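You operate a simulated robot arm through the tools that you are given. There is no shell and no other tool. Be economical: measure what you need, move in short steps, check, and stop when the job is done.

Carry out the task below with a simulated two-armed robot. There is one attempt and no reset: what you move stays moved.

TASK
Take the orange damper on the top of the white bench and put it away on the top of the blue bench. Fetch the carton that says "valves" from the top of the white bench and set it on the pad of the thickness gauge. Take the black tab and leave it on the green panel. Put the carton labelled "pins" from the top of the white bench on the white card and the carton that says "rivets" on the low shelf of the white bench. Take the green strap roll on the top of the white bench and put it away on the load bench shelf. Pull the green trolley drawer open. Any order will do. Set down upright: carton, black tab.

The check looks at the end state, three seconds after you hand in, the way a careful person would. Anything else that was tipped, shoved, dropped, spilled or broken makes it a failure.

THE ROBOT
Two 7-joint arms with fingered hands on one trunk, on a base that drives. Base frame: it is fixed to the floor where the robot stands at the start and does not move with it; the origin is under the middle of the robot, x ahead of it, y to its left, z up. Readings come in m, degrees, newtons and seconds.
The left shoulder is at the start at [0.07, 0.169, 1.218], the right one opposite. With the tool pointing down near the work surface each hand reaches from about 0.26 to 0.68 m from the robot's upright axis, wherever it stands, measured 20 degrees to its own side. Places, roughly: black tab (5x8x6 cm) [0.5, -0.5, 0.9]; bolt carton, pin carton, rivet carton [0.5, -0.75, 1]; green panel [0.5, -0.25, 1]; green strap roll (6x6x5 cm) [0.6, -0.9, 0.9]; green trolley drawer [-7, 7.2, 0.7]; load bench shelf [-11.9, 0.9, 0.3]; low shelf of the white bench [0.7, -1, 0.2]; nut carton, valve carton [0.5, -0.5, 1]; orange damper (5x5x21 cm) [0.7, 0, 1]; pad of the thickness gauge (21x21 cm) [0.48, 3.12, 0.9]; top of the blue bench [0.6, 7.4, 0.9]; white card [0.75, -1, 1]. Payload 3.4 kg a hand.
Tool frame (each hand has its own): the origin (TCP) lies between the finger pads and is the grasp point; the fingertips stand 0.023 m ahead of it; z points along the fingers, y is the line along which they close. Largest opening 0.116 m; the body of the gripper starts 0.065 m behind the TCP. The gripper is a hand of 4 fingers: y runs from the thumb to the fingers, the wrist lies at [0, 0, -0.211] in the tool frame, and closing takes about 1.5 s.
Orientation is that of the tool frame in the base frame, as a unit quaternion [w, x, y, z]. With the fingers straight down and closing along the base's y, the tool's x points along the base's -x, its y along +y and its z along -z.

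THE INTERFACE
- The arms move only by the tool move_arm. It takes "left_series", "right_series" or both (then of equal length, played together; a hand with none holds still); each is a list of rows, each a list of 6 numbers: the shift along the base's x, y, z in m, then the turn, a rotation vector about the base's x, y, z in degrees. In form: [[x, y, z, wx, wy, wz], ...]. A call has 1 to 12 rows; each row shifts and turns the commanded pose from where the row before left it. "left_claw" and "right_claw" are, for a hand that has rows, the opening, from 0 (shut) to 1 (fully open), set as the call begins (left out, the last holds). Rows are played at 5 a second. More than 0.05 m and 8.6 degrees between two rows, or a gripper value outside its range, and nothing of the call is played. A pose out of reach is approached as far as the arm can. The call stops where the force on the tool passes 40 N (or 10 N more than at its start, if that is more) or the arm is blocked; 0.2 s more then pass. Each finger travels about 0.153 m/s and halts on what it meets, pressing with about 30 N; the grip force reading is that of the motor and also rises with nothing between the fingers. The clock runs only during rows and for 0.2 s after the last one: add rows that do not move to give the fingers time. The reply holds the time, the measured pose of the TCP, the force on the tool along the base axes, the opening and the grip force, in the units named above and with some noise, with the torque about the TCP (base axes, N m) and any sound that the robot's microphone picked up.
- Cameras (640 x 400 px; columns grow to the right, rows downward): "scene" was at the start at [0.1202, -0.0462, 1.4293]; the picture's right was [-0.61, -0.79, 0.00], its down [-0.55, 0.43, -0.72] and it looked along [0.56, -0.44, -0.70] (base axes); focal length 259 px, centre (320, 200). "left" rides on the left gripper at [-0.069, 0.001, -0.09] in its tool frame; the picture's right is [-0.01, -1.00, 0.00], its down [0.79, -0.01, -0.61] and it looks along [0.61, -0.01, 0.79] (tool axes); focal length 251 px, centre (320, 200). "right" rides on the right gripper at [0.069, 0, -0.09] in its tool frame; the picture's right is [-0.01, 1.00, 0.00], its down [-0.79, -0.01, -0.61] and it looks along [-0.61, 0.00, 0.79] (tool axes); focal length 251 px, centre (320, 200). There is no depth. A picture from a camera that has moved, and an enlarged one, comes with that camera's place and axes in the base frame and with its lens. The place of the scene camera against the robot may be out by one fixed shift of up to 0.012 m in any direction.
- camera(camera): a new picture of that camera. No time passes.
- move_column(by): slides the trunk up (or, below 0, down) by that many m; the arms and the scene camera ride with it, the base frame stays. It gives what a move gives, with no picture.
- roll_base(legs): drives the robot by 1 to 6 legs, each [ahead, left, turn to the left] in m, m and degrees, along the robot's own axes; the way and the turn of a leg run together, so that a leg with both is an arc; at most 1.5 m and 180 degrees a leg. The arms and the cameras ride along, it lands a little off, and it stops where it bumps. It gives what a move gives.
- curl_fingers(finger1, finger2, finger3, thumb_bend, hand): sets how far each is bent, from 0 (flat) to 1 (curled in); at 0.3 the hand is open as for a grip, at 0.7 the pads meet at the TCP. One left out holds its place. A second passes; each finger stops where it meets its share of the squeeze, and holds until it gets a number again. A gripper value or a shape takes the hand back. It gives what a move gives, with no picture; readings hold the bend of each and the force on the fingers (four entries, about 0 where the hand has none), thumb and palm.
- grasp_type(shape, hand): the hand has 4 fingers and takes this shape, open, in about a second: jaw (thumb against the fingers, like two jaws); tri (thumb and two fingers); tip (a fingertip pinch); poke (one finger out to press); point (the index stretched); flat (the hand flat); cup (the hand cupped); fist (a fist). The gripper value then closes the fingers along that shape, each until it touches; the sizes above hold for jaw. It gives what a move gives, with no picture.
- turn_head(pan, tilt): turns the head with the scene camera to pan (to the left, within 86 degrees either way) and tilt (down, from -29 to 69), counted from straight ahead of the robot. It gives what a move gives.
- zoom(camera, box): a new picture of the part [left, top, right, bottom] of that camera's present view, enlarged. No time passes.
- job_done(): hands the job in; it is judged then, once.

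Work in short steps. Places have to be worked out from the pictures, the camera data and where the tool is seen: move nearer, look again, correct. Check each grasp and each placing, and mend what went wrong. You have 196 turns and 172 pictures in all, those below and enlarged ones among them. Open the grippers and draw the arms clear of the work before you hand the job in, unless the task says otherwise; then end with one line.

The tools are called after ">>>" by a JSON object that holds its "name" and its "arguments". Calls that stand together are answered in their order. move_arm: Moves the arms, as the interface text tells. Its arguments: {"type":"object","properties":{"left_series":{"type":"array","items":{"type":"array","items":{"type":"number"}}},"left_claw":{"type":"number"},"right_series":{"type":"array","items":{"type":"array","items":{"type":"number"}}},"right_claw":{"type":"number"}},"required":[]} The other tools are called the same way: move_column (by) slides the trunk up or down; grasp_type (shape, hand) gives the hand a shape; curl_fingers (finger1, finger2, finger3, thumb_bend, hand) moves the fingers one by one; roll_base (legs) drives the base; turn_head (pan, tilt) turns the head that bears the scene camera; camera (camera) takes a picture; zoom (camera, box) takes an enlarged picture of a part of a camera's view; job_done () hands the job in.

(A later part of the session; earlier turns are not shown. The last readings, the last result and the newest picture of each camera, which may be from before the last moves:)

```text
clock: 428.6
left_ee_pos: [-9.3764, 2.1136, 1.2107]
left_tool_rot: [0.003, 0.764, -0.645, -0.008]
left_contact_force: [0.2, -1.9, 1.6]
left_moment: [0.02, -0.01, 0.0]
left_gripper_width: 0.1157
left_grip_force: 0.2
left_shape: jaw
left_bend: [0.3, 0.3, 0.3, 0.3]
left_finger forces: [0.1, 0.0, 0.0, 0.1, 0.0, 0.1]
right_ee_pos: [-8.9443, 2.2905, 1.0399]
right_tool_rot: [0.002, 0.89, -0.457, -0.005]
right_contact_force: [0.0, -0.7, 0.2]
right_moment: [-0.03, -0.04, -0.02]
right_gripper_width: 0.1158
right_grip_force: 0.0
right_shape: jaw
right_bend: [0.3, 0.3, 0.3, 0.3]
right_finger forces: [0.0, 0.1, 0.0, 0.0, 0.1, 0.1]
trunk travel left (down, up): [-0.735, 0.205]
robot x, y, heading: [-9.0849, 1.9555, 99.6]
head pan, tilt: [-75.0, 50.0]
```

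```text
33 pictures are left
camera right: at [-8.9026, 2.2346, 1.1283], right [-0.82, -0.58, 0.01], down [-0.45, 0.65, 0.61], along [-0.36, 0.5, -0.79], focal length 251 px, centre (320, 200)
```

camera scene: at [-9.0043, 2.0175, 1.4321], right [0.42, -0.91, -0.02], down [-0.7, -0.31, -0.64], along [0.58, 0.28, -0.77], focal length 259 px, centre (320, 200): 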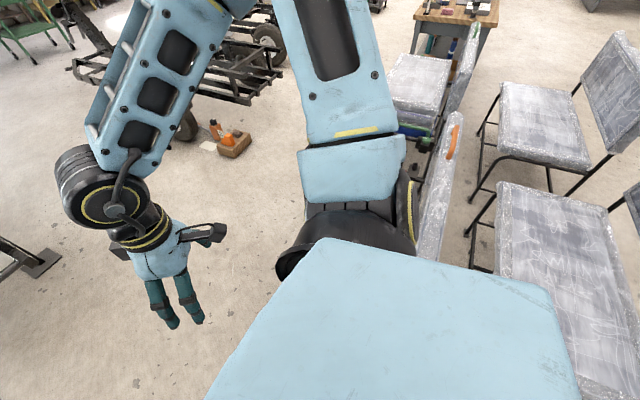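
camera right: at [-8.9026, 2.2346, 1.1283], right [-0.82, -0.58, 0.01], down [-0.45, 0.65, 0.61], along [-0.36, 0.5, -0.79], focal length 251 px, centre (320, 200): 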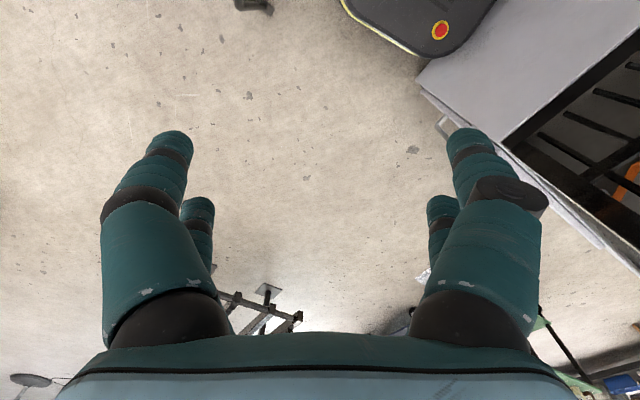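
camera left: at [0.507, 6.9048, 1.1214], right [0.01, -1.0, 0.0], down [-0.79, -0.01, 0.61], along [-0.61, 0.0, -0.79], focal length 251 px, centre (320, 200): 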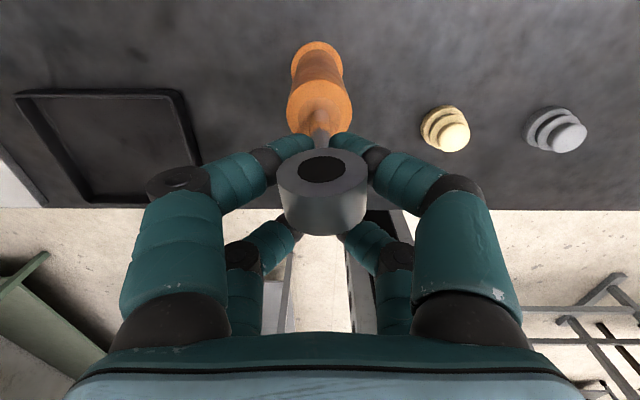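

The chairs look untouched and the base is clear of the plinth by several cm. Perhaps the left arm met something; I look to the left.

>>> {"name": "turn_head", "arguments": {"pan": 70, "tilt": 35}}

>>> {"name": "camera", "arguments": {"camera": "scene"}}

>>> {"name": "camera", "arguments": {"camera": "left"}}

```text
clock: 430.9
left_ee_pos: [-9.3787, 2.1145, 1.2108]
left_tool_rot: [0.002, 0.763, -0.646, -0.007]
left_contact_force: [0.0, -0.7, -0.2]
left_moment: [0.02, 0.0, 0.02]
left_gripper_width: 0.1157
left_grip_force: 0.1
left_shape: jaw
left_bend: [0.3, 0.3, 0.3, 0.3]
left_finger forces: [0.0, 0.1, 0.1, 0.1, 0.0, 0.0]
right_ee_pos: [-8.943, 2.2899, 1.0396]
right_tool_rot: [0.003, 0.889, -0.457, -0.005]
right_contact_force: [-0.1, 0.4, -0.9]
right_moment: [0.0, 0.02, 0.02]
right_gripper_width: 0.1158
right_grip_force: 0.0
right_shape: jaw
right_bend: [0.3, 0.3, 0.3, 0.3]
right_finger forces: [0.1, 0.1, 0.1, 0.0, 0.0, 0.1]
trunk travel left (down, up): [-0.735, 0.205]
robot x, y, heading: [-9.0869, 1.9593, 99.5]
head pan, tilt: [70.0, 35.0]
```

```text
32 pictures are left
camera scene: at [-9.1606, 2.0016, 1.4555], right [0.18, 0.98, 0.02], down [0.55, -0.09, -0.83], along [-0.81, 0.16, -0.56], focal length 259 px, centre (320, 200)
```

scene: 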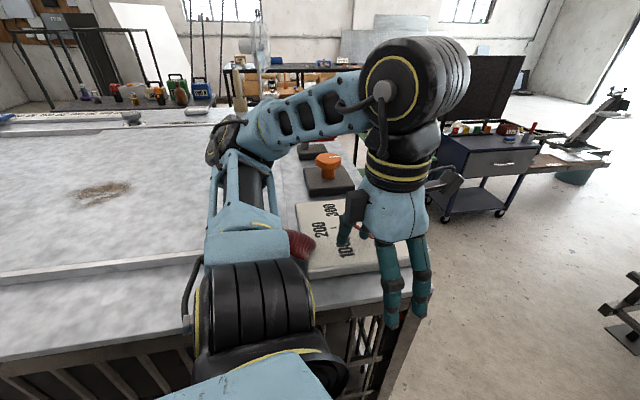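

```text
31 pictures are left
camera left: at [-9.3872, 2.1813, 1.3008], right [0.98, 0.17, -0.01], down [0.15, -0.79, 0.6], along [0.1, -0.59, -0.8], focal length 251 px, centre (320, 200)
```

left: 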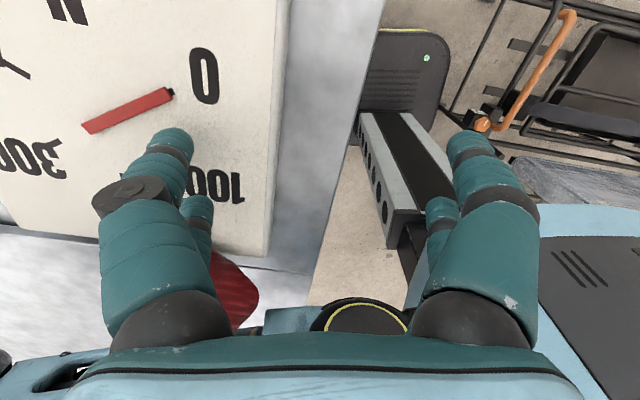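

The left camera shows the base's right edge close to the chair's foot; the base is wider than I thought (≈0.54 m). I straighten carefully with a small shift to the right, watching the pose.

>>> {"name": "roll_base", "arguments": {"legs": [[0, -0.015, -5], [0, -0.01, -4.6]]}}

>>> {"name": "camera", "arguments": {"camera": "left"}}

```text
clock: 431.5
left_ee_pos: [-9.378, 2.1143, 1.2097]
left_tool_rot: [0.003, 0.765, -0.644, -0.007]
left_contact_force: [1.1, 0.2, 0.3]
left_moment: [0.01, -0.01, -0.01]
left_gripper_width: 0.1158
left_grip_force: 0.0
left_shape: jaw
left_bend: [0.3, 0.3, 0.3, 0.3]
left_finger forces: [0.0, 0.0, 0.0, 0.0, 0.0, 0.0]
right_ee_pos: [-8.9452, 2.2927, 1.0377]
right_tool_rot: [0.004, 0.891, -0.454, -0.005]
right_contact_force: [-0.1, 0.0, 0.3]
right_moment: [0.03, -0.01, 0.03]
right_gripper_width: 0.1159
right_grip_force: 0.1
right_shape: jaw
right_bend: [0.3, 0.3, 0.3, 0.3]
right_finger forces: [0.0, 0.0, 0.0, 0.0, 0.0, 0.0]
trunk travel left (down, up): [-0.735, 0.205]
robot x, y, heading: [-9.0874, 1.959, 99.8]
head pan, tilt: [70.0, 35.0]
stopped in leg 1: the robot was blocked; the commanded pose is now the measured one
```

```text
30 pictures are left
camera left: at [-9.3883, 2.181, 1.2998], right [0.98, 0.18, -0.01], down [0.15, -0.78, 0.6], along [0.1, -0.59, -0.8], focal length 251 px, centre (320, 200)
```

left: 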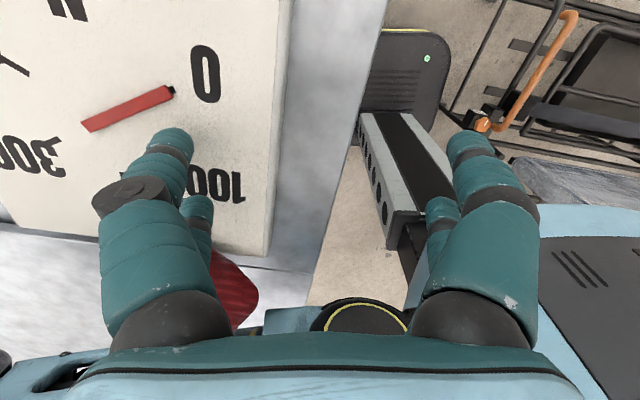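

Motion to the right is blocked, so the contact is on the right (chair foot). I back out a little with a slight left shift to free it.

>>> {"name": "roll_base", "arguments": {"legs": [[-0.12, 0.012, 0]]}}

```text
clock: 432.8
left_ee_pos: [-9.3837, 2.0162, 1.2039]
left_tool_rot: [0.005, 0.764, -0.645, 0.005]
left_contact_force: [-0.7, -0.2, 0.2]
left_moment: [0.03, 0.03, -0.02]
left_gripper_width: 0.1157
left_grip_force: 0.1
left_shape: jaw
left_bend: [0.3, 0.3, 0.3, 0.3]
left_finger forces: [0.1, 0.0, 0.1, 0.0, 0.0, 0.0]
right_ee_pos: [-8.9482, 2.1897, 1.0335]
right_tool_rot: [0.009, 0.89, -0.456, 0.007]
right_contact_force: [0.2, -0.2, 0.2]
right_moment: [-0.04, -0.03, 0.0]
right_gripper_width: 0.1159
right_grip_force: 0.0
right_shape: jaw
right_bend: [0.3, 0.3, 0.3, 0.3]
right_finger forces: [0.0, 0.0, 0.1, 0.0, 0.0, 0.0]
trunk travel left (down, up): [-0.735, 0.205]
robot x, y, heading: [-9.0815, 1.8363, 99.4]
head pan, tilt: [70.0, 35.0]
```

The readings hint at a slight tilt of the robot, as if a wheel is on something. I look with both hand cameras.

>>> {"name": "camera", "arguments": {"camera": "left"}}

>>> {"name": "camera", "arguments": {"camera": "right"}}

```text
29 pictures are left
camera left: at [-9.3962, 2.0842, 1.2914], right [0.98, 0.18, 0.0], down [0.14, -0.77, 0.62], along [0.11, -0.61, -0.79], focal length 251 px, centre (320, 200)
```

left: 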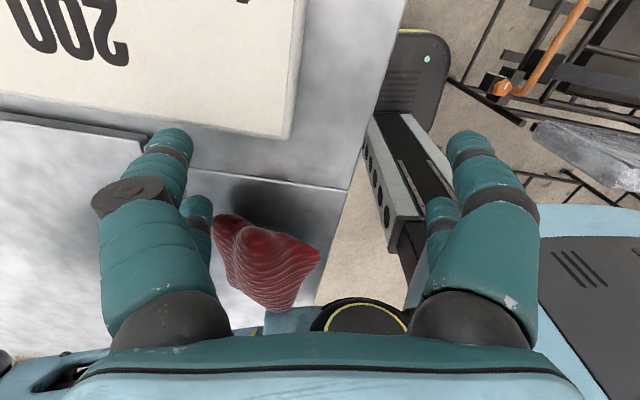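

```text
28 pictures are left
camera right: at [-8.9091, 2.1356, 1.1244], right [-0.82, -0.58, 0.01], down [-0.46, 0.66, 0.59], along [-0.35, 0.48, -0.81], focal length 251 px, centre (320, 200)
```

right: 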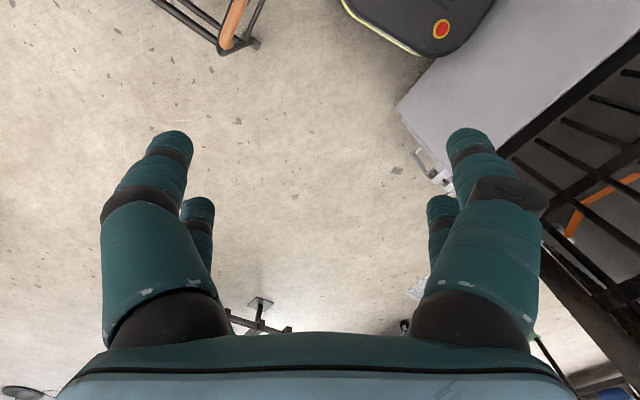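

Geometry check: the base is ≈0.55 m wide and its widest part met the chair foot (x ≈ -8.76). The passable centre line is x ≈ -9.075 with heading exactly 90°. I back up, straighten, and line up on that.

>>> {"name": "roll_base", "arguments": {"legs": [[-0.22, 0, 0], [0, 0, -9.4]]}}

```text
clock: 435.1
left_ee_pos: [-9.3135, 1.8418, 1.2035]
left_tool_rot: [0.006, 0.71, -0.704, 0.003]
left_contact_force: [0.5, 0.1, -0.2]
left_moment: [-0.03, -0.04, -0.01]
left_gripper_width: 0.116
left_grip_force: 0.1
left_shape: jaw
left_bend: [0.3, 0.3, 0.3, 0.3]
left_finger forces: [0.0, 0.0, 0.0, 0.0, 0.0, 0.1]
right_ee_pos: [-8.8539, 1.9436, 1.0348]
right_tool_rot: [0.009, 0.85, -0.526, 0.005]
right_contact_force: [0.5, -0.2, -0.1]
right_moment: [-0.01, 0.0, 0.01]
right_gripper_width: 0.1159
right_grip_force: 0.1
right_shape: jaw
right_bend: [0.3, 0.3, 0.3, 0.3]
right_finger forces: [0.0, 0.1, 0.0, 0.1, 0.0, 0.1]
trunk travel left (down, up): [-0.735, 0.205]
robot x, y, heading: [-9.041, 1.6156, 90.3]
head pan, tilt: [70.0, 35.0]
```

>>> {"name": "turn_head", "arguments": {"pan": -10, "tilt": 62}}

>>> {"name": "camera", "arguments": {"camera": "scene"}}

```text
clock: 436.7
left_ee_pos: [-9.313, 1.8423, 1.2034]
left_tool_rot: [0.005, 0.71, -0.705, 0.003]
left_contact_force: [0.9, -0.5, -0.4]
left_moment: [-0.01, -0.02, -0.05]
left_gripper_width: 0.1161
left_grip_force: 0.0
left_shape: jaw
left_bend: [0.3, 0.3, 0.3, 0.3]
left_finger forces: [0.0, 0.0, 0.0, 0.0, 0.0, 0.1]
right_ee_pos: [-8.8547, 1.9429, 1.0344]
right_tool_rot: [0.01, 0.85, -0.527, 0.004]
right_contact_force: [-0.6, -0.2, -0.9]
right_moment: [0.04, 0.01, 0.0]
right_gripper_width: 0.1159
right_grip_force: 0.0
right_shape: jaw
right_bend: [0.3, 0.3, 0.3, 0.3]
right_finger forces: [0.1, 0.1, 0.0, 0.0, 0.0, 0.0]
trunk travel left (down, up): [-0.735, 0.205]
robot x, y, heading: [-9.0411, 1.6173, 90.2]
head pan, tilt: [-10.0, 62.0]
```

```text
27 pictures are left
camera scene: at [-9.0267, 1.7367, 1.4166], right [0.99, -0.17, 0.0], down [-0.15, -0.87, -0.47], along [0.08, 0.46, -0.88], focal length 259 px, centre (320, 200)
```

scene: 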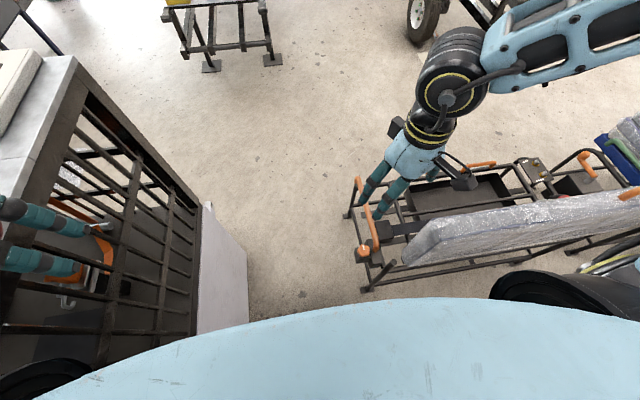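

The gap (0.588 m) is narrower than the base (≈0.6 m), so this way is closed. I back out carefully and will use the west passage (between cabinet and green table, ≈0.75 m diagonal).

>>> {"name": "roll_base", "arguments": {"legs": [[-0.2, 0, -0.2], [-0.3, -0.03, 0], [-0.85, 0, 0]]}}

>>> {"name": "turn_head", "arguments": {"pan": 0, "tilt": 40}}

>>> {"name": "camera", "arguments": {"camera": "scene"}}

```text
clock: 444.1
left_ee_pos: [-9.2774, 0.4802, 1.2047]
left_tool_rot: [-0.006, -0.705, 0.709, -0.004]
left_contact_force: [0.7, -0.4, -0.2]
left_moment: [-0.01, 0.0, -0.03]
left_gripper_width: 0.1159
left_grip_force: 0.1
left_shape: jaw
left_bend: [0.3, 0.3, 0.3, 0.3]
left_finger forces: [0.0, 0.0, 0.1, 0.0, 0.0, 0.0]
right_ee_pos: [-8.8172, 0.5755, 1.0347]
right_tool_rot: [0.01, 0.847, -0.532, 0.004]
right_contact_force: [0.6, -0.4, -0.5]
right_moment: [-0.01, 0.02, 0.04]
right_gripper_width: 0.116
right_grip_force: 0.0
right_shape: jaw
right_bend: [0.3, 0.3, 0.3, 0.3]
right_finger forces: [0.1, 0.0, 0.1, 0.0, 0.1, 0.0]
trunk travel left (down, up): [-0.735, 0.205]
robot x, y, heading: [-9.0082, 0.2515, 89.6]
head pan, tilt: [-10.0, 62.0]
```

```text
clock: 445.0
left_ee_pos: [-9.2778, 0.4801, 1.204]
left_tool_rot: [-0.005, -0.705, 0.709, -0.003]
left_contact_force: [0.7, 0.0, -0.1]
left_moment: [0.0, 0.0, 0.0]
left_gripper_width: 0.1162
left_grip_force: 0.1
left_shape: jaw
left_bend: [0.3, 0.3, 0.3, 0.3]
left_finger forces: [0.1, 0.0, 0.1, 0.0, 0.1, 0.0]
right_ee_pos: [-8.8164, 0.5759, 1.0341]
right_tool_rot: [0.009, 0.846, -0.533, 0.004]
right_contact_force: [-0.3, 0.1, 0.6]
right_moment: [-0.02, 0.01, -0.01]
right_gripper_width: 0.1159
right_grip_force: 0.0
right_shape: jaw
right_bend: [0.3, 0.3, 0.3, 0.3]
right_finger forces: [0.0, 0.0, 0.0, 0.0, 0.0, 0.0]
trunk travel left (down, up): [-0.735, 0.205]
robot x, y, heading: [-9.0103, 0.2545, 89.5]
head pan, tilt: [0.0, 40.0]
```

```text
26 pictures are left
camera scene: at [-9.0035, 0.3925, 1.4456], right [1.0, -0.01, 0.0], down [0.0, -0.64, -0.77], along [0.01, 0.77, -0.64], focal length 259 px, centre (320, 200)
```

scene: 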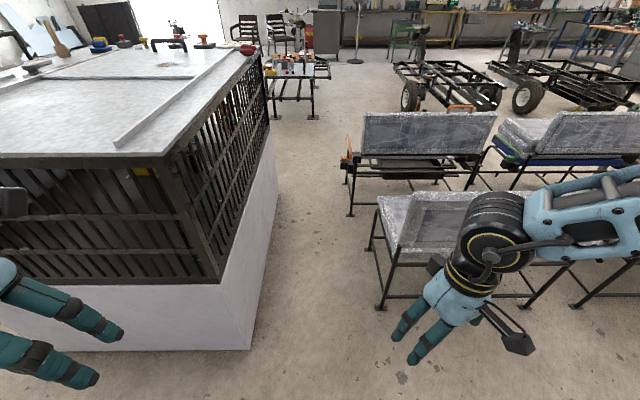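

The chairs are exactly where they were. I raise the trunk for clearance, turn west, drive around the cabinet's south side and face north again.

>>> {"name": "move_column", "arguments": {"by": 0.15}}

>>> {"name": "roll_base", "arguments": {"legs": [[0, 0, 90.5], [1.4, 0, 0], [0.62, 0, 0], [0, 0, -90], [0.75, 0, 0]]}}

>>> {"name": "turn_head", "arguments": {"pan": -10, "tilt": 42}}

>>> {"name": "camera", "arguments": {"camera": "scene"}}

```text
clock: 446.7
left_ee_pos: [-9.2774, 0.4802, 1.3543]
left_tool_rot: [-0.006, -0.706, 0.708, -0.003]
left_contact_force: [-0.8, -0.4, -0.2]
left_moment: [-0.02, 0.0, 0.0]
left_gripper_width: 0.1159
left_grip_force: 0.0
left_shape: jaw
left_bend: [0.3, 0.3, 0.3, 0.3]
left_finger forces: [0.1, 0.0, 0.0, 0.0, 0.1, 0.0]
right_ee_pos: [-8.818, 0.5748, 1.1829]
right_tool_rot: [0.011, 0.847, -0.532, 0.004]
right_contact_force: [0.6, 0.7, -0.9]
right_moment: [0.01, -0.01, 0.0]
right_gripper_width: 0.1157
right_grip_force: 0.2
right_shape: jaw
right_bend: [0.3, 0.3, 0.3, 0.3]
right_finger forces: [0.0, 0.1, 0.1, 0.0, 0.1, 0.0]
trunk travel left (down, up): [-0.885, 0.055]
robot x, y, heading: [-9.0104, 0.2546, 89.5]
head pan, tilt: [0.0, 40.0]
```

```text
clock: 468.1
left_ee_pos: [-11.2922, 1.2115, 1.3535]
left_tool_rot: [0.005, 0.708, -0.706, 0.002]
left_contact_force: [0.2, -0.7, 0.5]
left_moment: [0.01, 0.0, -0.01]
left_gripper_width: 0.1162
left_grip_force: 0.0
left_shape: jaw
left_bend: [0.3, 0.3, 0.3, 0.3]
left_finger forces: [0.0, 0.0, 0.0, 0.0, 0.0, 0.0]
right_ee_pos: [-10.8344, 1.3104, 1.1851]
right_tool_rot: [0.009, 0.849, -0.528, 0.005]
right_contact_force: [-0.1, -0.3, 0.8]
right_moment: [0.04, -0.04, 0.01]
right_gripper_width: 0.116
right_grip_force: 0.0
right_shape: jaw
right_bend: [0.3, 0.3, 0.3, 0.3]
right_finger forces: [0.0, 0.1, 0.0, 0.0, 0.0, 0.0]
trunk travel left (down, up): [-0.885, 0.055]
robot x, y, heading: [-11.0222, 0.9911, 90.2]
head pan, tilt: [0.0, 40.0]
```

```text
clock: 468.8
left_ee_pos: [-11.2935, 1.211, 1.3547]
left_tool_rot: [0.005, 0.709, -0.705, 0.003]
left_contact_force: [0.2, -0.2, -0.4]
left_moment: [-0.01, -0.01, -0.01]
left_gripper_width: 0.1161
left_grip_force: 0.0
left_shape: jaw
left_bend: [0.3, 0.3, 0.3, 0.3]
left_finger forces: [0.0, 0.0, 0.1, 0.1, 0.0, 0.0]
right_ee_pos: [-10.8345, 1.3116, 1.1837]
right_tool_rot: [0.01, 0.849, -0.528, 0.004]
right_contact_force: [0.5, -0.3, 1.0]
right_moment: [0.0, 0.02, 0.02]
right_gripper_width: 0.1158
right_grip_force: 0.1
right_shape: jaw
right_bend: [0.3, 0.3, 0.3, 0.3]
right_finger forces: [0.1, 0.0, 0.0, 0.0, 0.0, 0.0]
trunk travel left (down, up): [-0.885, 0.055]
robot x, y, heading: [-11.0214, 0.9926, 90.1]
head pan, tilt: [-10.0, 42.0]
```

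```text
25 pictures are left
camera scene: at [-11.0042, 1.1244, 1.5927], right [0.99, -0.17, 0.0], down [-0.11, -0.66, -0.74], along [0.13, 0.73, -0.67], focal length 259 px, centre (320, 200)
```

scene: 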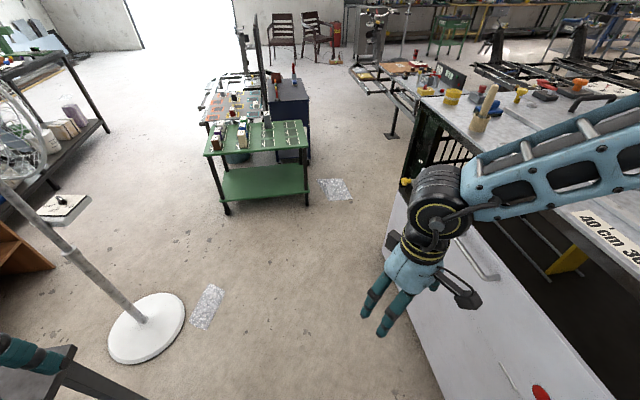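

Clear view: the passage between the green table's leg (-10.83, 2.79) and the cabinet corner (-10.32, 2.22) is 0.765 m. I go to its entry point (-11.13, 2.0) and turn to heading 42°.

>>> {"name": "roll_base", "arguments": {"legs": [[1.0, 0.11, 0], [0, 0, -48.3]]}}

```text
clock: 476.3
left_ee_pos: [-11.1418, 2.3411, 1.3536]
left_tool_rot: [-0.007, -0.345, 0.938, -0.001]
left_contact_force: [0.1, -0.4, 0.2]
left_moment: [-0.03, 0.0, -0.02]
left_gripper_width: 0.1161
left_grip_force: 0.1
left_shape: jaw
left_bend: [0.3, 0.3, 0.3, 0.3]
left_finger forces: [0.1, 0.1, 0.1, 0.0, 0.1, 0.0]
right_ee_pos: [-10.7711, 2.0555, 1.1838]
right_tool_rot: [-0.011, -0.548, 0.836, 0.0]
right_contact_force: [0.0, 1.0, -0.6]
right_moment: [0.02, 0.0, -0.03]
right_gripper_width: 0.1158
right_grip_force: 0.0
right_shape: jaw
right_bend: [0.3, 0.3, 0.3, 0.3]
right_finger forces: [0.0, 0.1, 0.1, 0.0, 0.0, 0.0]
trunk travel left (down, up): [-0.885, 0.055]
robot x, y, heading: [-11.1444, 1.9909, 40.4]
head pan, tilt: [-10.0, 42.0]
```

>>> {"name": "roll_base", "arguments": {"legs": [[0.7, 0.022, 1.5]]}}

>>> {"name": "camera", "arguments": {"camera": "right"}}

```text
clock: 480.2
left_ee_pos: [-10.6329, 2.8167, 1.354]
left_tool_rot: [-0.006, -0.353, 0.936, 0.0]
left_contact_force: [-0.2, -0.2, -0.7]
left_moment: [-0.04, -0.03, -0.01]
left_gripper_width: 0.1158
left_grip_force: 0.0
left_shape: jaw
left_bend: [0.3, 0.3, 0.3, 0.3]
left_finger forces: [0.0, 0.0, 0.0, 0.1, 0.0, 0.0]
right_ee_pos: [-10.2563, 2.5373, 1.1839]
right_tool_rot: [-0.01, -0.556, 0.831, -0.001]
right_contact_force: [-0.1, 0.0, 0.7]
right_moment: [0.02, 0.0, 0.01]
right_gripper_width: 0.1161
right_grip_force: 0.1
right_shape: jaw
right_bend: [0.3, 0.3, 0.3, 0.3]
right_finger forces: [0.0, 0.0, 0.0, 0.0, 0.1, 0.0]
trunk travel left (down, up): [-0.885, 0.055]
robot x, y, heading: [-10.6229, 2.4685, 41.5]
head pan, tilt: [-10.0, 42.0]
```

```text
24 pictures are left
camera right: at [-10.2812, 2.4749, 1.2749], right [-0.92, 0.39, 0.01], down [0.32, 0.74, 0.59], along [0.22, 0.55, -0.8], focal length 251 px, centre (320, 200)
```

right: 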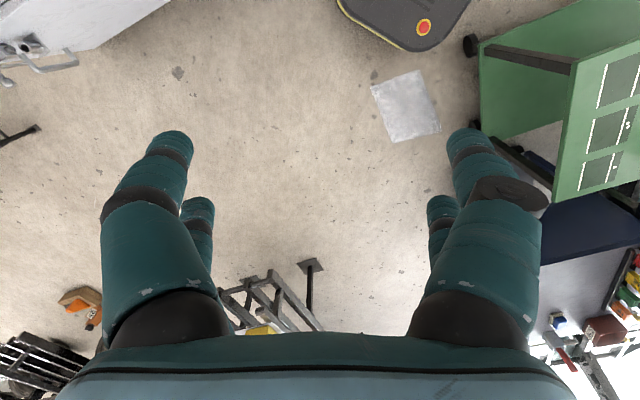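

Both clearances are ≈12 cm. I continue NE, shifting slightly right to avoid the plastic sheet on the floor, then turn north.

>>> {"name": "roll_base", "arguments": {"legs": [[0.35, -0.05, 0], [0.3, -0.03, 0], [0, 0, 48.5]]}}

>>> {"name": "turn_head", "arguments": {"pan": -20, "tilt": 22}}

>>> {"name": "camera", "arguments": {"camera": "scene"}}

```text
clock: 486.3
left_ee_pos: [-10.3545, 3.0573, 1.354]
left_tool_rot: [-0.006, -0.706, 0.708, -0.004]
left_contact_force: [-0.5, -0.4, -0.3]
left_moment: [0.02, 0.0, 0.03]
left_gripper_width: 0.1158
left_grip_force: 0.1
left_shape: jaw
left_bend: [0.3, 0.3, 0.3, 0.3]
left_finger forces: [0.0, 0.0, 0.0, 0.0, 0.0, 0.1]
right_ee_pos: [-9.8944, 3.1553, 1.1844]
right_tool_rot: [0.01, 0.848, -0.53, 0.004]
right_contact_force: [0.0, 0.5, -0.4]
right_moment: [-0.03, 0.01, -0.01]
right_gripper_width: 0.1161
right_grip_force: 0.1
right_shape: jaw
right_bend: [0.3, 0.3, 0.3, 0.3]
right_finger forces: [0.0, 0.0, 0.0, 0.0, 0.0, 0.1]
trunk travel left (down, up): [-0.885, 0.055]
robot x, y, heading: [-10.0862, 2.8321, 89.6]
head pan, tilt: [-10.0, 42.0]
```

```text
clock: 487.1
left_ee_pos: [-10.3536, 3.0583, 1.354]
left_tool_rot: [-0.006, -0.705, 0.709, -0.003]
left_contact_force: [0.3, -0.1, -0.8]
left_moment: [0.02, 0.01, -0.02]
left_gripper_width: 0.1159
left_grip_force: 0.0
left_shape: jaw
left_bend: [0.3, 0.3, 0.3, 0.3]
left_finger forces: [0.0, 0.0, 0.0, 0.0, 0.1, 0.0]
right_ee_pos: [-9.8943, 3.1528, 1.185]
right_tool_rot: [0.009, 0.848, -0.531, 0.003]
right_contact_force: [0.2, -0.3, 0.0]
right_moment: [0.04, 0.0, -0.02]
right_gripper_width: 0.1159
right_grip_force: 0.0
right_shape: jaw
right_bend: [0.3, 0.3, 0.3, 0.3]
right_finger forces: [0.0, 0.0, 0.0, 0.1, 0.0, 0.1]
trunk travel left (down, up): [-0.885, 0.055]
robot x, y, heading: [-10.0856, 2.8329, 89.9]
head pan, tilt: [-20.0, 22.0]
```

```text
23 pictures are left
camera scene: at [-10.0486, 2.9721, 1.6238], right [0.94, -0.35, 0.0], down [-0.13, -0.35, -0.93], along [0.32, 0.87, -0.38], focal length 259 px, centre (320, 200)
```

scene: 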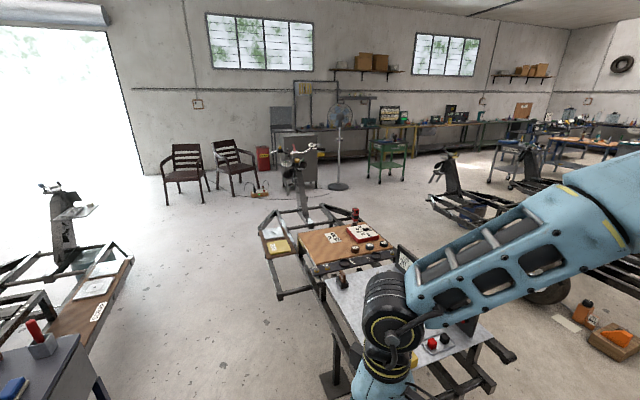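

The green trolley is visible near (-7.1, 7.2). The lane north is x ≈ -10.7…-9.8 wide; I follow x ≈ -10.25 up to y ≈ 6.5, then turn east.

>>> {"name": "roll_base", "arguments": {"legs": [[1.3, 0.16, 0], [1.3, 0, 0], [1.05, 0, 0], [0, 0, -90]]}}

>>> {"name": "turn_head", "arguments": {"pan": 0, "tilt": 25}}

>>> {"name": "camera", "arguments": {"camera": "scene"}}

```text
clock: 508.7
left_ee_pos: [-9.9921, 6.7801, 1.3536]
left_tool_rot: [-0.007, -0.021, 1.0, 0.002]
left_contact_force: [-0.3, 0.3, -0.1]
left_moment: [0.0, -0.01, 0.01]
left_gripper_width: 0.1161
left_grip_force: 0.0
left_shape: jaw
left_bend: [0.3, 0.3, 0.3, 0.3]
left_finger forces: [0.1, 0.0, 0.1, 0.1, 0.1, 0.1]
right_ee_pos: [-9.8751, 6.3249, 1.1845]
right_tool_rot: [-0.01, -0.246, 0.969, 0.003]
right_contact_force: [0.3, -0.1, 0.7]
right_moment: [0.02, 0.0, 0.01]
right_gripper_width: 0.1162
right_grip_force: 0.0
right_shape: jaw
right_bend: [0.3, 0.3, 0.3, 0.3]
right_finger forces: [0.0, 0.0, 0.1, 0.0, 0.1, 0.0]
trunk travel left (down, up): [-0.885, 0.055]
robot x, y, heading: [-10.2052, 6.5025, 2.3]
head pan, tilt: [-20.0, 22.0]
```

```text
clock: 509.5
left_ee_pos: [-9.9915, 6.7795, 1.3538]
left_tool_rot: [-0.007, -0.021, 1.0, 0.001]
left_contact_force: [0.2, 0.5, 0.3]
left_moment: [-0.03, 0.0, -0.01]
left_gripper_width: 0.116
left_grip_force: 0.0
left_shape: jaw
left_bend: [0.3, 0.3, 0.3, 0.3]
left_finger forces: [0.1, 0.1, 0.0, 0.0, 0.0, 0.0]
right_ee_pos: [-9.8745, 6.326, 1.1838]
right_tool_rot: [-0.01, -0.246, 0.969, 0.005]
right_contact_force: [0.5, -0.5, 0.3]
right_moment: [-0.03, 0.02, -0.01]
right_gripper_width: 0.1159
right_grip_force: 0.1
right_shape: jaw
right_bend: [0.3, 0.3, 0.3, 0.3]
right_finger forces: [0.0, 0.0, 0.0, 0.0, 0.1, 0.1]
trunk travel left (down, up): [-0.885, 0.055]
robot x, y, heading: [-10.2049, 6.504, 2.6]
head pan, tilt: [0.0, 25.0]
```

```text
22 pictures are left
camera scene: at [-10.0575, 6.5114, 1.619], right [0.04, -1.0, 0.0], down [-0.42, -0.02, -0.91], along [0.91, 0.04, -0.42], focal length 259 px, centre (320, 200)
```

scene: 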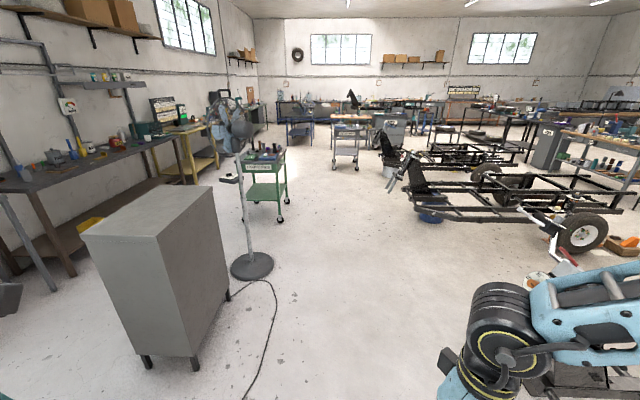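

The trolley's drawer seems to face me. I zoom on it.

>>> {"name": "zoom", "arguments": {"camera": "scene", "box": [225, 130, 305, 230]}}

```text
4.00 times, centred on (265, 180) of scene
camera zoom: at [-10.0575, 6.5114, 1.619], right [0.04, -1.0, 0.0], down [-0.42, -0.02, -0.91], along [0.91, 0.04, -0.42], focal length 1034 px, centre (540, 280)
```

zoom: 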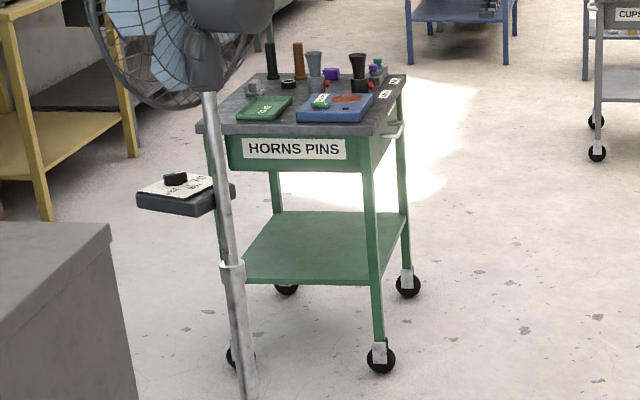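

I drive closer (to about (-8.2, 6.3)) for a better look at the drawer front and handle.

>>> {"name": "roll_base", "arguments": {"legs": [[1.3, -0.2, -2.4], [0.65, 0, 0]]}}

>>> {"name": "turn_head", "arguments": {"pan": 35, "tilt": 30}}

>>> {"name": "camera", "arguments": {"camera": "scene"}}

```text
clock: 519.4
left_ee_pos: [-8.022, 6.6306, 1.3534]
left_tool_rot: [-0.006, -0.012, 1.0, 0.001]
left_contact_force: [-0.9, 0.3, 0.2]
left_moment: [0.0, -0.03, 0.0]
left_gripper_width: 0.1162
left_grip_force: 0.0
left_shape: jaw
left_bend: [0.3, 0.3, 0.3, 0.3]
left_finger forces: [0.1, 0.0, 0.0, 0.2, 0.0, 0.0]
right_ee_pos: [-7.915, 6.1745, 1.1844]
right_tool_rot: [-0.009, -0.236, 0.972, 0.003]
right_contact_force: [0.5, 0.2, 0.2]
right_moment: [0.02, 0.01, 0.03]
right_gripper_width: 0.116
right_grip_force: 0.1
right_shape: jaw
right_bend: [0.3, 0.3, 0.3, 0.3]
right_finger forces: [0.0, 0.0, 0.1, 0.0, 0.0, 0.0]
trunk travel left (down, up): [-0.885, 0.055]
robot x, y, heading: [-8.2428, 6.3549, 1.2]
head pan, tilt: [0.0, 25.0]
```

```text
clock: 520.4
left_ee_pos: [-8.0209, 6.6304, 1.3545]
left_tool_rot: [-0.007, -0.011, 1.0, 0.002]
left_contact_force: [0.0, 0.2, 0.2]
left_moment: [-0.01, -0.01, 0.0]
left_gripper_width: 0.1164
left_grip_force: 0.2
left_shape: jaw
left_bend: [0.3, 0.3, 0.3, 0.3]
left_finger forces: [0.0, 0.1, 0.0, 0.1, 0.0, 0.0]
right_ee_pos: [-7.9142, 6.1742, 1.1846]
right_tool_rot: [-0.01, -0.235, 0.972, 0.004]
right_contact_force: [-0.2, 0.2, -0.3]
right_moment: [0.0, 0.01, -0.01]
right_gripper_width: 0.116
right_grip_force: 0.0
right_shape: jaw
right_bend: [0.3, 0.3, 0.3, 0.3]
right_finger forces: [0.0, 0.0, 0.0, 0.2, 0.1, 0.0]
trunk travel left (down, up): [-0.885, 0.055]
robot x, y, heading: [-8.2427, 6.3589, 1.2]
head pan, tilt: [35.0, 30.0]
```

```text
20 pictures are left
camera scene: at [-8.1118, 6.4158, 1.611], right [0.59, -0.81, 0.0], down [-0.4, -0.29, -0.87], along [0.7, 0.51, -0.5], focal length 259 px, centre (320, 200)
```

scene: 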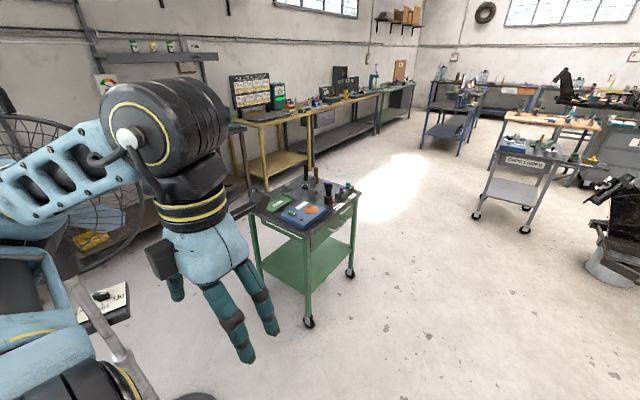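

>>> {"name": "zoom", "arguments": {"camera": "scene", "box": [245, 165, 373, 245]}}

```text
5.00 times, centred on (309, 205) of scene
camera zoom: at [-8.1118, 6.4158, 1.611], right [0.59, -0.81, 0.0], down [-0.4, -0.29, -0.87], along [0.7, 0.51, -0.5], focal length 1293 px, centre (375, 175)
```

zoom: 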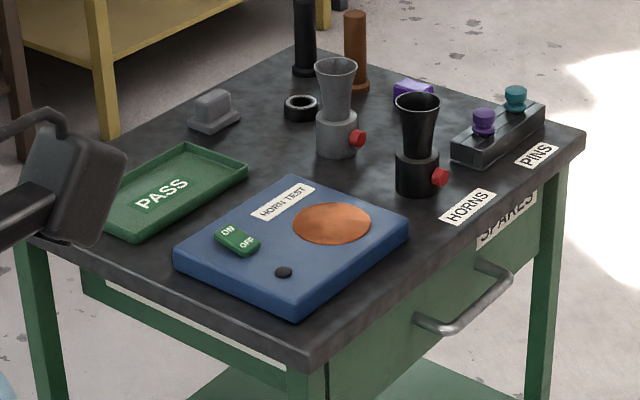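

The drawer ("SPARES") is on the south side; its bow handle is at about (-7.02, 7.05, 0.70), to be pulled toward -y, with loose items on the top. I drive in front of it (≈(-7.22, 6.47)), facing north, and lower the trunk.

>>> {"name": "roll_base", "arguments": {"legs": [[1.0, 0.1, -1.2], [0, 0, 90]]}}

>>> {"name": "move_column", "arguments": {"by": -0.3}}

>>> {"name": "turn_head", "arguments": {"pan": -15, "tilt": 45}}

>>> {"name": "camera", "arguments": {"camera": "scene"}}

```text
clock: 529.4
left_ee_pos: [-7.5109, 6.7018, 1.3529]
left_tool_rot: [0.005, 0.716, -0.699, 0.003]
left_contact_force: [0.0, 0.2, 0.1]
left_moment: [0.0, 0.0, 0.01]
left_gripper_width: 0.1159
left_grip_force: 0.0
left_shape: jaw
left_bend: [0.3, 0.3, 0.3, 0.3]
left_finger forces: [0.1, 0.0, 0.0, 0.0, 0.0, 0.0]
right_ee_pos: [-7.0545, 6.8098, 1.1835]
right_tool_rot: [0.009, 0.855, -0.519, 0.004]
right_contact_force: [-0.5, -0.5, 0.1]
right_moment: [-0.02, -0.01, -0.01]
right_gripper_width: 0.116
right_grip_force: 0.0
right_shape: jaw
right_bend: [0.3, 0.3, 0.3, 0.3]
right_finger forces: [0.1, 0.0, 0.1, 0.0, 0.0, 0.0]
trunk travel left (down, up): [-0.885, 0.055]
robot x, y, heading: [-7.2354, 6.4841, 91.4]
head pan, tilt: [35.0, 30.0]
```

```text
clock: 532.4
left_ee_pos: [-7.5099, 6.7003, 1.0544]
left_tool_rot: [0.005, 0.716, -0.698, 0.003]
left_contact_force: [0.5, 0.6, 0.4]
left_moment: [0.0, 0.01, -0.01]
left_gripper_width: 0.116
left_grip_force: 0.1
left_shape: jaw
left_bend: [0.3, 0.3, 0.3, 0.3]
left_finger forces: [0.0, 0.0, 0.0, 0.0, 0.0, 0.0]
right_ee_pos: [-7.0543, 6.8103, 0.8836]
right_tool_rot: [0.008, 0.855, -0.519, 0.005]
right_contact_force: [0.4, -0.4, -0.9]
right_moment: [-0.04, -0.01, 0.0]
right_gripper_width: 0.1159
right_grip_force: 0.1
right_shape: jaw
right_bend: [0.3, 0.3, 0.3, 0.3]
right_finger forces: [0.0, 0.1, 0.1, 0.0, 0.0, 0.0]
trunk travel left (down, up): [-0.585, 0.355]
robot x, y, heading: [-7.2363, 6.4814, 91.4]
head pan, tilt: [35.0, 30.0]
```

```text
clock: 533.6
left_ee_pos: [-7.5121, 6.7005, 1.0541]
left_tool_rot: [0.006, 0.716, -0.698, 0.004]
left_contact_force: [0.7, -0.3, 0.0]
left_moment: [-0.01, -0.02, 0.0]
left_gripper_width: 0.116
left_grip_force: 0.0
left_shape: jaw
left_bend: [0.3, 0.3, 0.3, 0.3]
left_finger forces: [0.0, 0.0, 0.0, 0.0, 0.0, 0.1]
right_ee_pos: [-7.0548, 6.8097, 0.8832]
right_tool_rot: [0.01, 0.855, -0.518, 0.005]
right_contact_force: [-0.9, -0.2, 0.3]
right_moment: [-0.01, -0.02, 0.02]
right_gripper_width: 0.1158
right_grip_force: 0.0
right_shape: jaw
right_bend: [0.3, 0.3, 0.3, 0.3]
right_finger forces: [0.0, 0.0, 0.0, 0.1, 0.0, 0.1]
trunk travel left (down, up): [-0.585, 0.355]
robot x, y, heading: [-7.2373, 6.4826, 91.3]
head pan, tilt: [-15.0, 45.0]
```

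```text
18 pictures are left
camera scene: at [-7.2138, 6.6155, 1.2884], right [0.97, -0.24, 0.0], down [-0.17, -0.69, -0.71], along [0.17, 0.69, -0.71], focal length 259 px, centre (320, 200)
```

scene: 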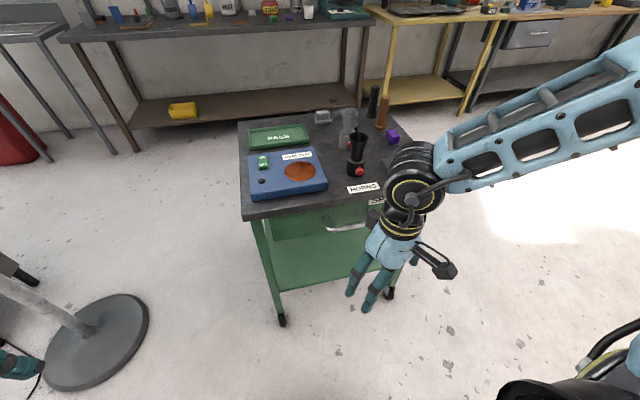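

Triangulated handle bar centre: (-7.025, 7.057, 0.700). I turn the right hand by +63° yaw (so it closes across the bar) and then pitch it forward by 60°.

>>> {"name": "move_arm", "arguments": {"right_series": [[0.004, 0, -0.012, 0, 0, 7.9], [0.004, 0, -0.012, 0, 0, 7.9], [0.004, 0, -0.012, 0, 0, 7.9], [0.004, 0, -0.012, 0, 0, 7.9], [0.004, 0, -0.012, 0, 0, 7.9], [0.004, 0, -0.012, 0, 0, 7.9], [0.004, 0, -0.012, 0, 0, 7.9], [0.004, 0, -0.012, 0, 0, 7.9], [0, 0, 0, 0, 0, 0]]}}

>>> {"name": "move_arm", "arguments": {"right_series": [[0, 0, 0, 8.5, 0, 0], [0, 0, 0, 8.5, 0, 0], [0, 0, 0, 8.5, 0, 0], [0, 0, 0, 8.5, 0, 0], [0, 0, 0, 8.5, 0, 0], [0, 0, 0, 8.5, 0, 0], [0, 0, 0, 8.5, 0, 0], [0, 0, 0, 0, 0, 0]]}}

>>> {"name": "camera", "arguments": {"camera": "scene"}}

```text
clock: 535.6
left_ee_pos: [-7.511, 6.7013, 1.0542]
left_tool_rot: [0.006, 0.716, -0.698, 0.003]
left_contact_force: [0.2, 0.3, 0.2]
left_moment: [-0.03, -0.01, -0.01]
left_gripper_width: 0.116
left_grip_force: 0.0
left_shape: jaw
left_bend: [0.3, 0.3, 0.3, 0.3]
left_finger forces: [0.1, 0.0, 0.0, 0.0, 0.1, 0.0]
right_ee_pos: [-7.0222, 6.8081, 0.7881]
right_tool_rot: [0.005, 1.0, 0.007, 0.009]
right_contact_force: [0.5, -1.3, 0.0]
right_moment: [0.02, 0.01, -0.01]
right_gripper_width: 0.1161
right_grip_force: 0.1
right_shape: jaw
right_bend: [0.3, 0.3, 0.3, 0.3]
right_finger forces: [0.1, 0.1, 0.0, 0.0, 0.0, 0.1]
trunk travel left (down, up): [-0.585, 0.355]
robot x, y, heading: [-7.2379, 6.4829, 91.3]
head pan, tilt: [-15.0, 45.0]
```

```text
clock: 537.4
left_ee_pos: [-7.5108, 6.7009, 1.0545]
left_tool_rot: [0.005, 0.716, -0.698, 0.003]
left_contact_force: [-0.6, 0.0, -0.1]
left_moment: [-0.03, 0.01, -0.02]
left_gripper_width: 0.1159
left_grip_force: 0.1
left_shape: jaw
left_bend: [0.3, 0.3, 0.3, 0.3]
left_finger forces: [0.0, 0.0, 0.0, 0.0, 0.0, 0.0]
right_ee_pos: [-7.0552, 6.8762, 0.7766]
right_tool_rot: [-0.375, 0.927, -0.001, 0.015]
right_contact_force: [0.7, -0.3, 0.5]
right_moment: [0.0, 0.0, -0.01]
right_gripper_width: 0.116
right_grip_force: 0.0
right_shape: jaw
right_bend: [0.3, 0.3, 0.3, 0.3]
right_finger forces: [0.1, 0.0, 0.1, 0.0, 0.1, 0.0]
right hand out of reach, approached as far as the arm can: row 2, 3, 4, 5, 6, 7
trunk travel left (down, up): [-0.585, 0.355]
robot x, y, heading: [-7.2353, 6.4841, 91.1]
head pan, tilt: [-15.0, 45.0]
```

```text
17 pictures are left
camera scene: at [-7.2131, 6.6153, 1.2884], right [0.97, -0.24, 0.0], down [-0.17, -0.69, -0.71], along [0.17, 0.69, -0.71], focal length 259 px, centre (320, 200)
```

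scene: 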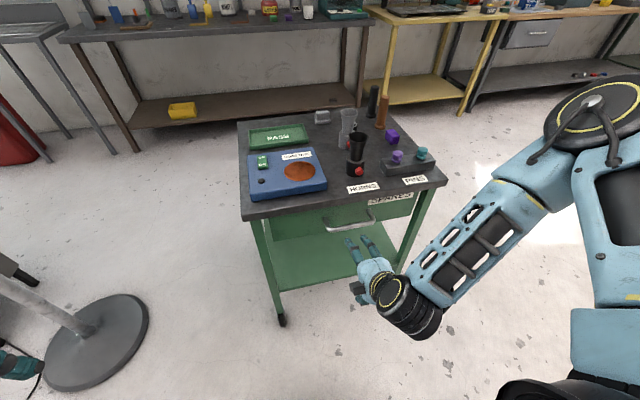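

The hand is pitched 44° forward — enough. I narrow the opening and move to a start point from which the fingers slide over the bar along the tool axis.

>>> {"name": "move_arm", "arguments": {"right_series": [[0.012, 0.03, 0, 0, 0, 0], [0.012, 0.03, -0.003, 0, 0, 0], [0.012, 0.03, -0.004, 0, 0, 0], [0, 0.03, -0.004, 0, 0, 0], [0, 0, 0, 0, 0, 0]], "right_claw": 0.6}}

>>> {"name": "zoom", "arguments": {"camera": "scene", "box": [290, 170, 450, 290]}}

>>> {"name": "camera", "arguments": {"camera": "right"}}

```text
clock: 538.6
left_ee_pos: [-7.5105, 6.7002, 1.0532]
left_tool_rot: [0.006, 0.716, -0.698, 0.004]
left_contact_force: [0.9, -0.7, -0.3]
left_moment: [0.0, 0.03, -0.03]
left_gripper_width: 0.1159
left_grip_force: 0.1
left_shape: jaw
left_bend: [0.3, 0.3, 0.3, 0.3]
left_finger forces: [0.0, 0.0, 0.0, 0.1, 0.1, 0.1]
right_ee_pos: [-7.0204, 6.9956, 0.7655]
right_tool_rot: [-0.375, 0.927, -0.001, 0.016]
right_contact_force: [-0.1, -0.1, -0.5]
right_moment: [-0.03, -0.01, -0.01]
right_gripper_width: 0.0701
right_grip_force: 0.2
right_shape: jaw
right_bend: [0.71, 0.71, 0.71, 0.72]
right_finger forces: [0.0, 0.1, 0.0, 0.0, 0.1, 0.0]
trunk travel left (down, up): [-0.585, 0.355]
robot x, y, heading: [-7.2361, 6.4816, 91.3]
head pan, tilt: [-15.0, 45.0]
```

```text
3.33 times, centred on (370, 230) of scene
camera zoom: at [-7.2133, 6.6149, 1.2885], right [0.97, -0.24, 0.0], down [-0.17, -0.69, -0.71], along [0.17, 0.69, -0.71], focal length 862 px, centre (153, 100)
```

zoom: 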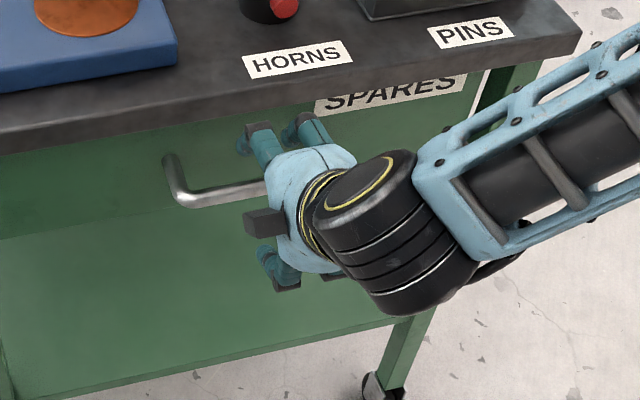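

```text
15 pictures are left
camera right: at [-6.9557, 6.9319, 0.8313], right [0.0, -0.72, -0.7], down [-0.81, -0.41, 0.42], along [-0.58, 0.56, -0.58], focal length 251 px, centre (320, 200)
```

right: 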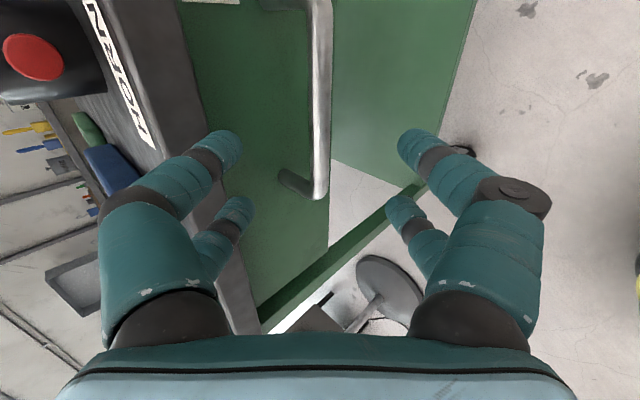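

The right camera shows the bar centred between the digits, its west end near x = -7.067. I shift 1.5 cm east and advance 8.5 cm along the tool axis.

>>> {"name": "move_arm", "arguments": {"right_series": [[0.008, 0.0, 0.0, 0, 0, 0], [0.007, 0.0118, -0.0122, 0, 0, 0], [0, 0.0118, -0.0122, 0, 0, 0], [0, 0.0118, -0.0122, 0, 0, 0], [0, 0.0118, -0.0122, 0, 0, 0], [0, 0.0118, -0.0122, 0, 0, 0], [0, 0, 0, 0, 0, 0]]}}

>>> {"name": "camera", "arguments": {"camera": "right"}}

```text
clock: 540.2
left_ee_pos: [-7.5112, 6.6997, 1.0539]
left_tool_rot: [0.005, 0.716, -0.698, 0.003]
left_contact_force: [-1.6, -0.3, -0.6]
left_moment: [0.0, 0.03, -0.01]
left_gripper_width: 0.1163
left_grip_force: 0.1
left_shape: jaw
left_bend: [0.3, 0.3, 0.3, 0.3]
left_finger forces: [0.1, 0.0, 0.0, 0.0, 0.0, 0.0]
right_ee_pos: [-6.9853, 7.0404, 0.7393]
right_tool_rot: [-0.375, 0.927, 0.0, 0.016]
right_contact_force: [-1.8, -2.5, -1.0]
right_moment: [0.04, -0.02, 0.06]
right_gripper_width: 0.0675
right_grip_force: 0.0
right_shape: jaw
right_bend: [0.71, 0.71, 0.71, 0.73]
right_finger forces: [0.0, 0.0, 1.5, 0.1, 2.4, 0.0]
right hand out of reach, approached as far as the arm can: row 4, 5, 6
trunk travel left (down, up): [-0.585, 0.355]
robot x, y, heading: [-7.2375, 6.4762, 91.2]
head pan, tilt: [-15.0, 45.0]
```

```text
14 pictures are left
camera right: at [-6.9197, 6.978, 0.8056], right [0.0, -0.72, -0.7], down [-0.81, -0.41, 0.42], along [-0.58, 0.56, -0.59], focal length 251 px, centre (320, 200)
```

right: 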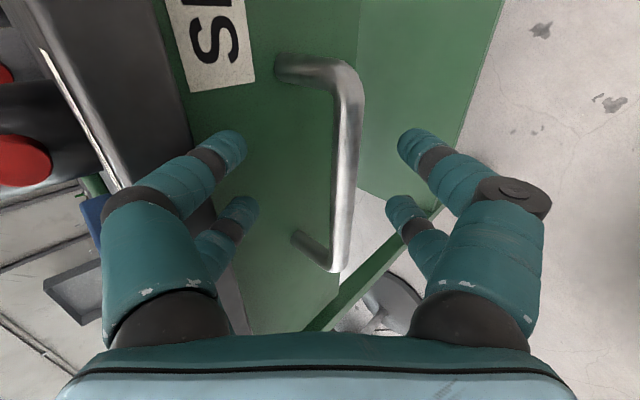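

I'm at the reach limit, and the upper digits brush the table-top edge lightly. I retract, narrow the opening, roll the base 7 cm forward and come in again a bit lower.

>>> {"name": "move_arm", "arguments": {"right_series": [[-0.005, -0.03, 0.02, 0, 0, 0], [-0.005, -0.045, 0.01, 0, 0, 0], [-0.005, -0.045, 0, 0, 0, 0], [0, 0, 0, 0, 0, 0]], "right_claw": 0.42}}

>>> {"name": "roll_base", "arguments": {"legs": [[0.07, 0, -1.2]]}}

```text
clock: 541.2
left_ee_pos: [-7.5122, 6.7013, 1.0543]
left_tool_rot: [0.006, 0.716, -0.699, 0.004]
left_contact_force: [-0.5, 0.6, -0.4]
left_moment: [-0.01, -0.01, 0.01]
left_gripper_width: 0.1159
left_grip_force: 0.1
left_shape: jaw
left_bend: [0.3, 0.3, 0.3, 0.3]
left_finger forces: [0.1, 0.0, 0.0, 0.0, 0.1, 0.1]
right_ee_pos: [-7.0037, 6.9294, 0.782]
right_tool_rot: [-0.372, 0.928, -0.001, 0.017]
right_contact_force: [0.0, 0.3, -1.1]
right_moment: [-0.01, 0.01, 0.01]
right_gripper_width: 0.0001
right_grip_force: 29.8
right_shape: jaw
right_bend: [0.62, 0.63, 0.62, 0.61]
right_finger forces: [0.1, 0.0, 0.1, 0.0, 0.1, 0.0]
right hand out of reach, approached as far as the arm can: row 3
trunk travel left (down, up): [-0.585, 0.355]
robot x, y, heading: [-7.2355, 6.4808, 91.6]
head pan, tilt: [-15.0, 45.0]
```

```text
clock: 542.2
left_ee_pos: [-7.508, 6.7753, 1.0536]
left_tool_rot: [0.006, 0.708, -0.706, 0.005]
left_contact_force: [-0.1, -0.1, 0.0]
left_moment: [-0.01, 0.01, 0.0]
left_gripper_width: 0.1161
left_grip_force: 0.1
left_shape: jaw
left_bend: [0.3, 0.3, 0.3, 0.3]
left_finger forces: [0.1, 0.1, 0.0, 0.0, 0.0, 0.0]
right_ee_pos: [-6.9973, 6.9949, 0.7821]
right_tool_rot: [-0.372, 0.928, -0.009, 0.021]
right_contact_force: [1.1, 0.0, 0.0]
right_moment: [-0.02, -0.01, -0.01]
right_gripper_width: 0.0
right_grip_force: 30.2
right_shape: jaw
right_bend: [0.62, 0.63, 0.62, 0.61]
right_finger forces: [0.1, 0.0, 0.0, 0.0, 0.0, 0.0]
trunk travel left (down, up): [-0.585, 0.355]
robot x, y, heading: [-7.237, 6.5519, 90.3]
head pan, tilt: [-15.0, 45.0]
```

The digits closed fully; I reopen to half and check the width while lowering slightly.

>>> {"name": "move_arm", "arguments": {"right_series": [[-0.002, -0.01, 0, 0, 0, 0], [0, 0, 0, 0, 0, 0], [0, 0, 0, 0, 0, 0], [0, 0, 0, 0, 0, 0], [0, 0, 0, 0, 0, 0]], "right_claw": 0.5}}

>>> {"name": "camera", "arguments": {"camera": "right"}}

```text
clock: 543.4
left_ee_pos: [-7.5092, 6.7754, 1.0539]
left_tool_rot: [0.006, 0.709, -0.705, 0.004]
left_contact_force: [0.7, -0.8, -0.2]
left_moment: [0.0, 0.01, 0.01]
left_gripper_width: 0.1158
left_grip_force: 0.1
left_shape: jaw
left_bend: [0.3, 0.3, 0.3, 0.3]
left_finger forces: [0.1, 0.0, 0.0, 0.0, 0.0, 0.0]
right_ee_pos: [-6.9988, 6.9834, 0.7835]
right_tool_rot: [-0.368, 0.93, -0.01, 0.021]
right_contact_force: [0.1, -0.1, -0.2]
right_moment: [0.0, -0.01, 0.01]
right_gripper_width: 0.0574
right_grip_force: 0.0
right_shape: jaw
right_bend: [0.72, 0.72, 0.72, 0.75]
right_finger forces: [0.0, 0.0, 0.0, 0.1, 0.1, 0.0]
trunk travel left (down, up): [-0.585, 0.355]
robot x, y, heading: [-7.2398, 6.5458, 90.2]
head pan, tilt: [-15.0, 45.0]
```

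```text
13 pictures are left
camera right: at [-6.9351, 6.9191, 0.8506], right [-0.01, -0.73, -0.69], down [-0.82, -0.38, 0.42], along [-0.57, 0.57, -0.59], focal length 251 px, centre (320, 200)
```

right: 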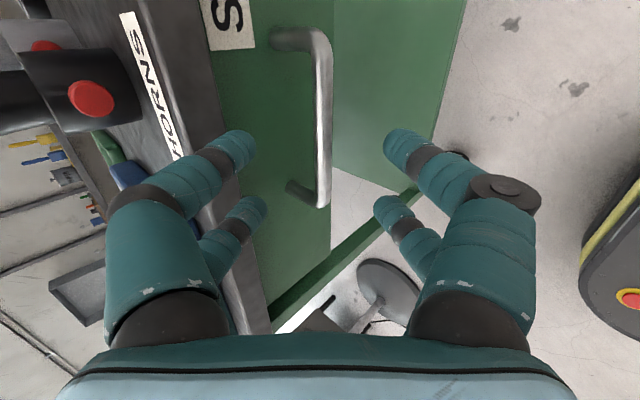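

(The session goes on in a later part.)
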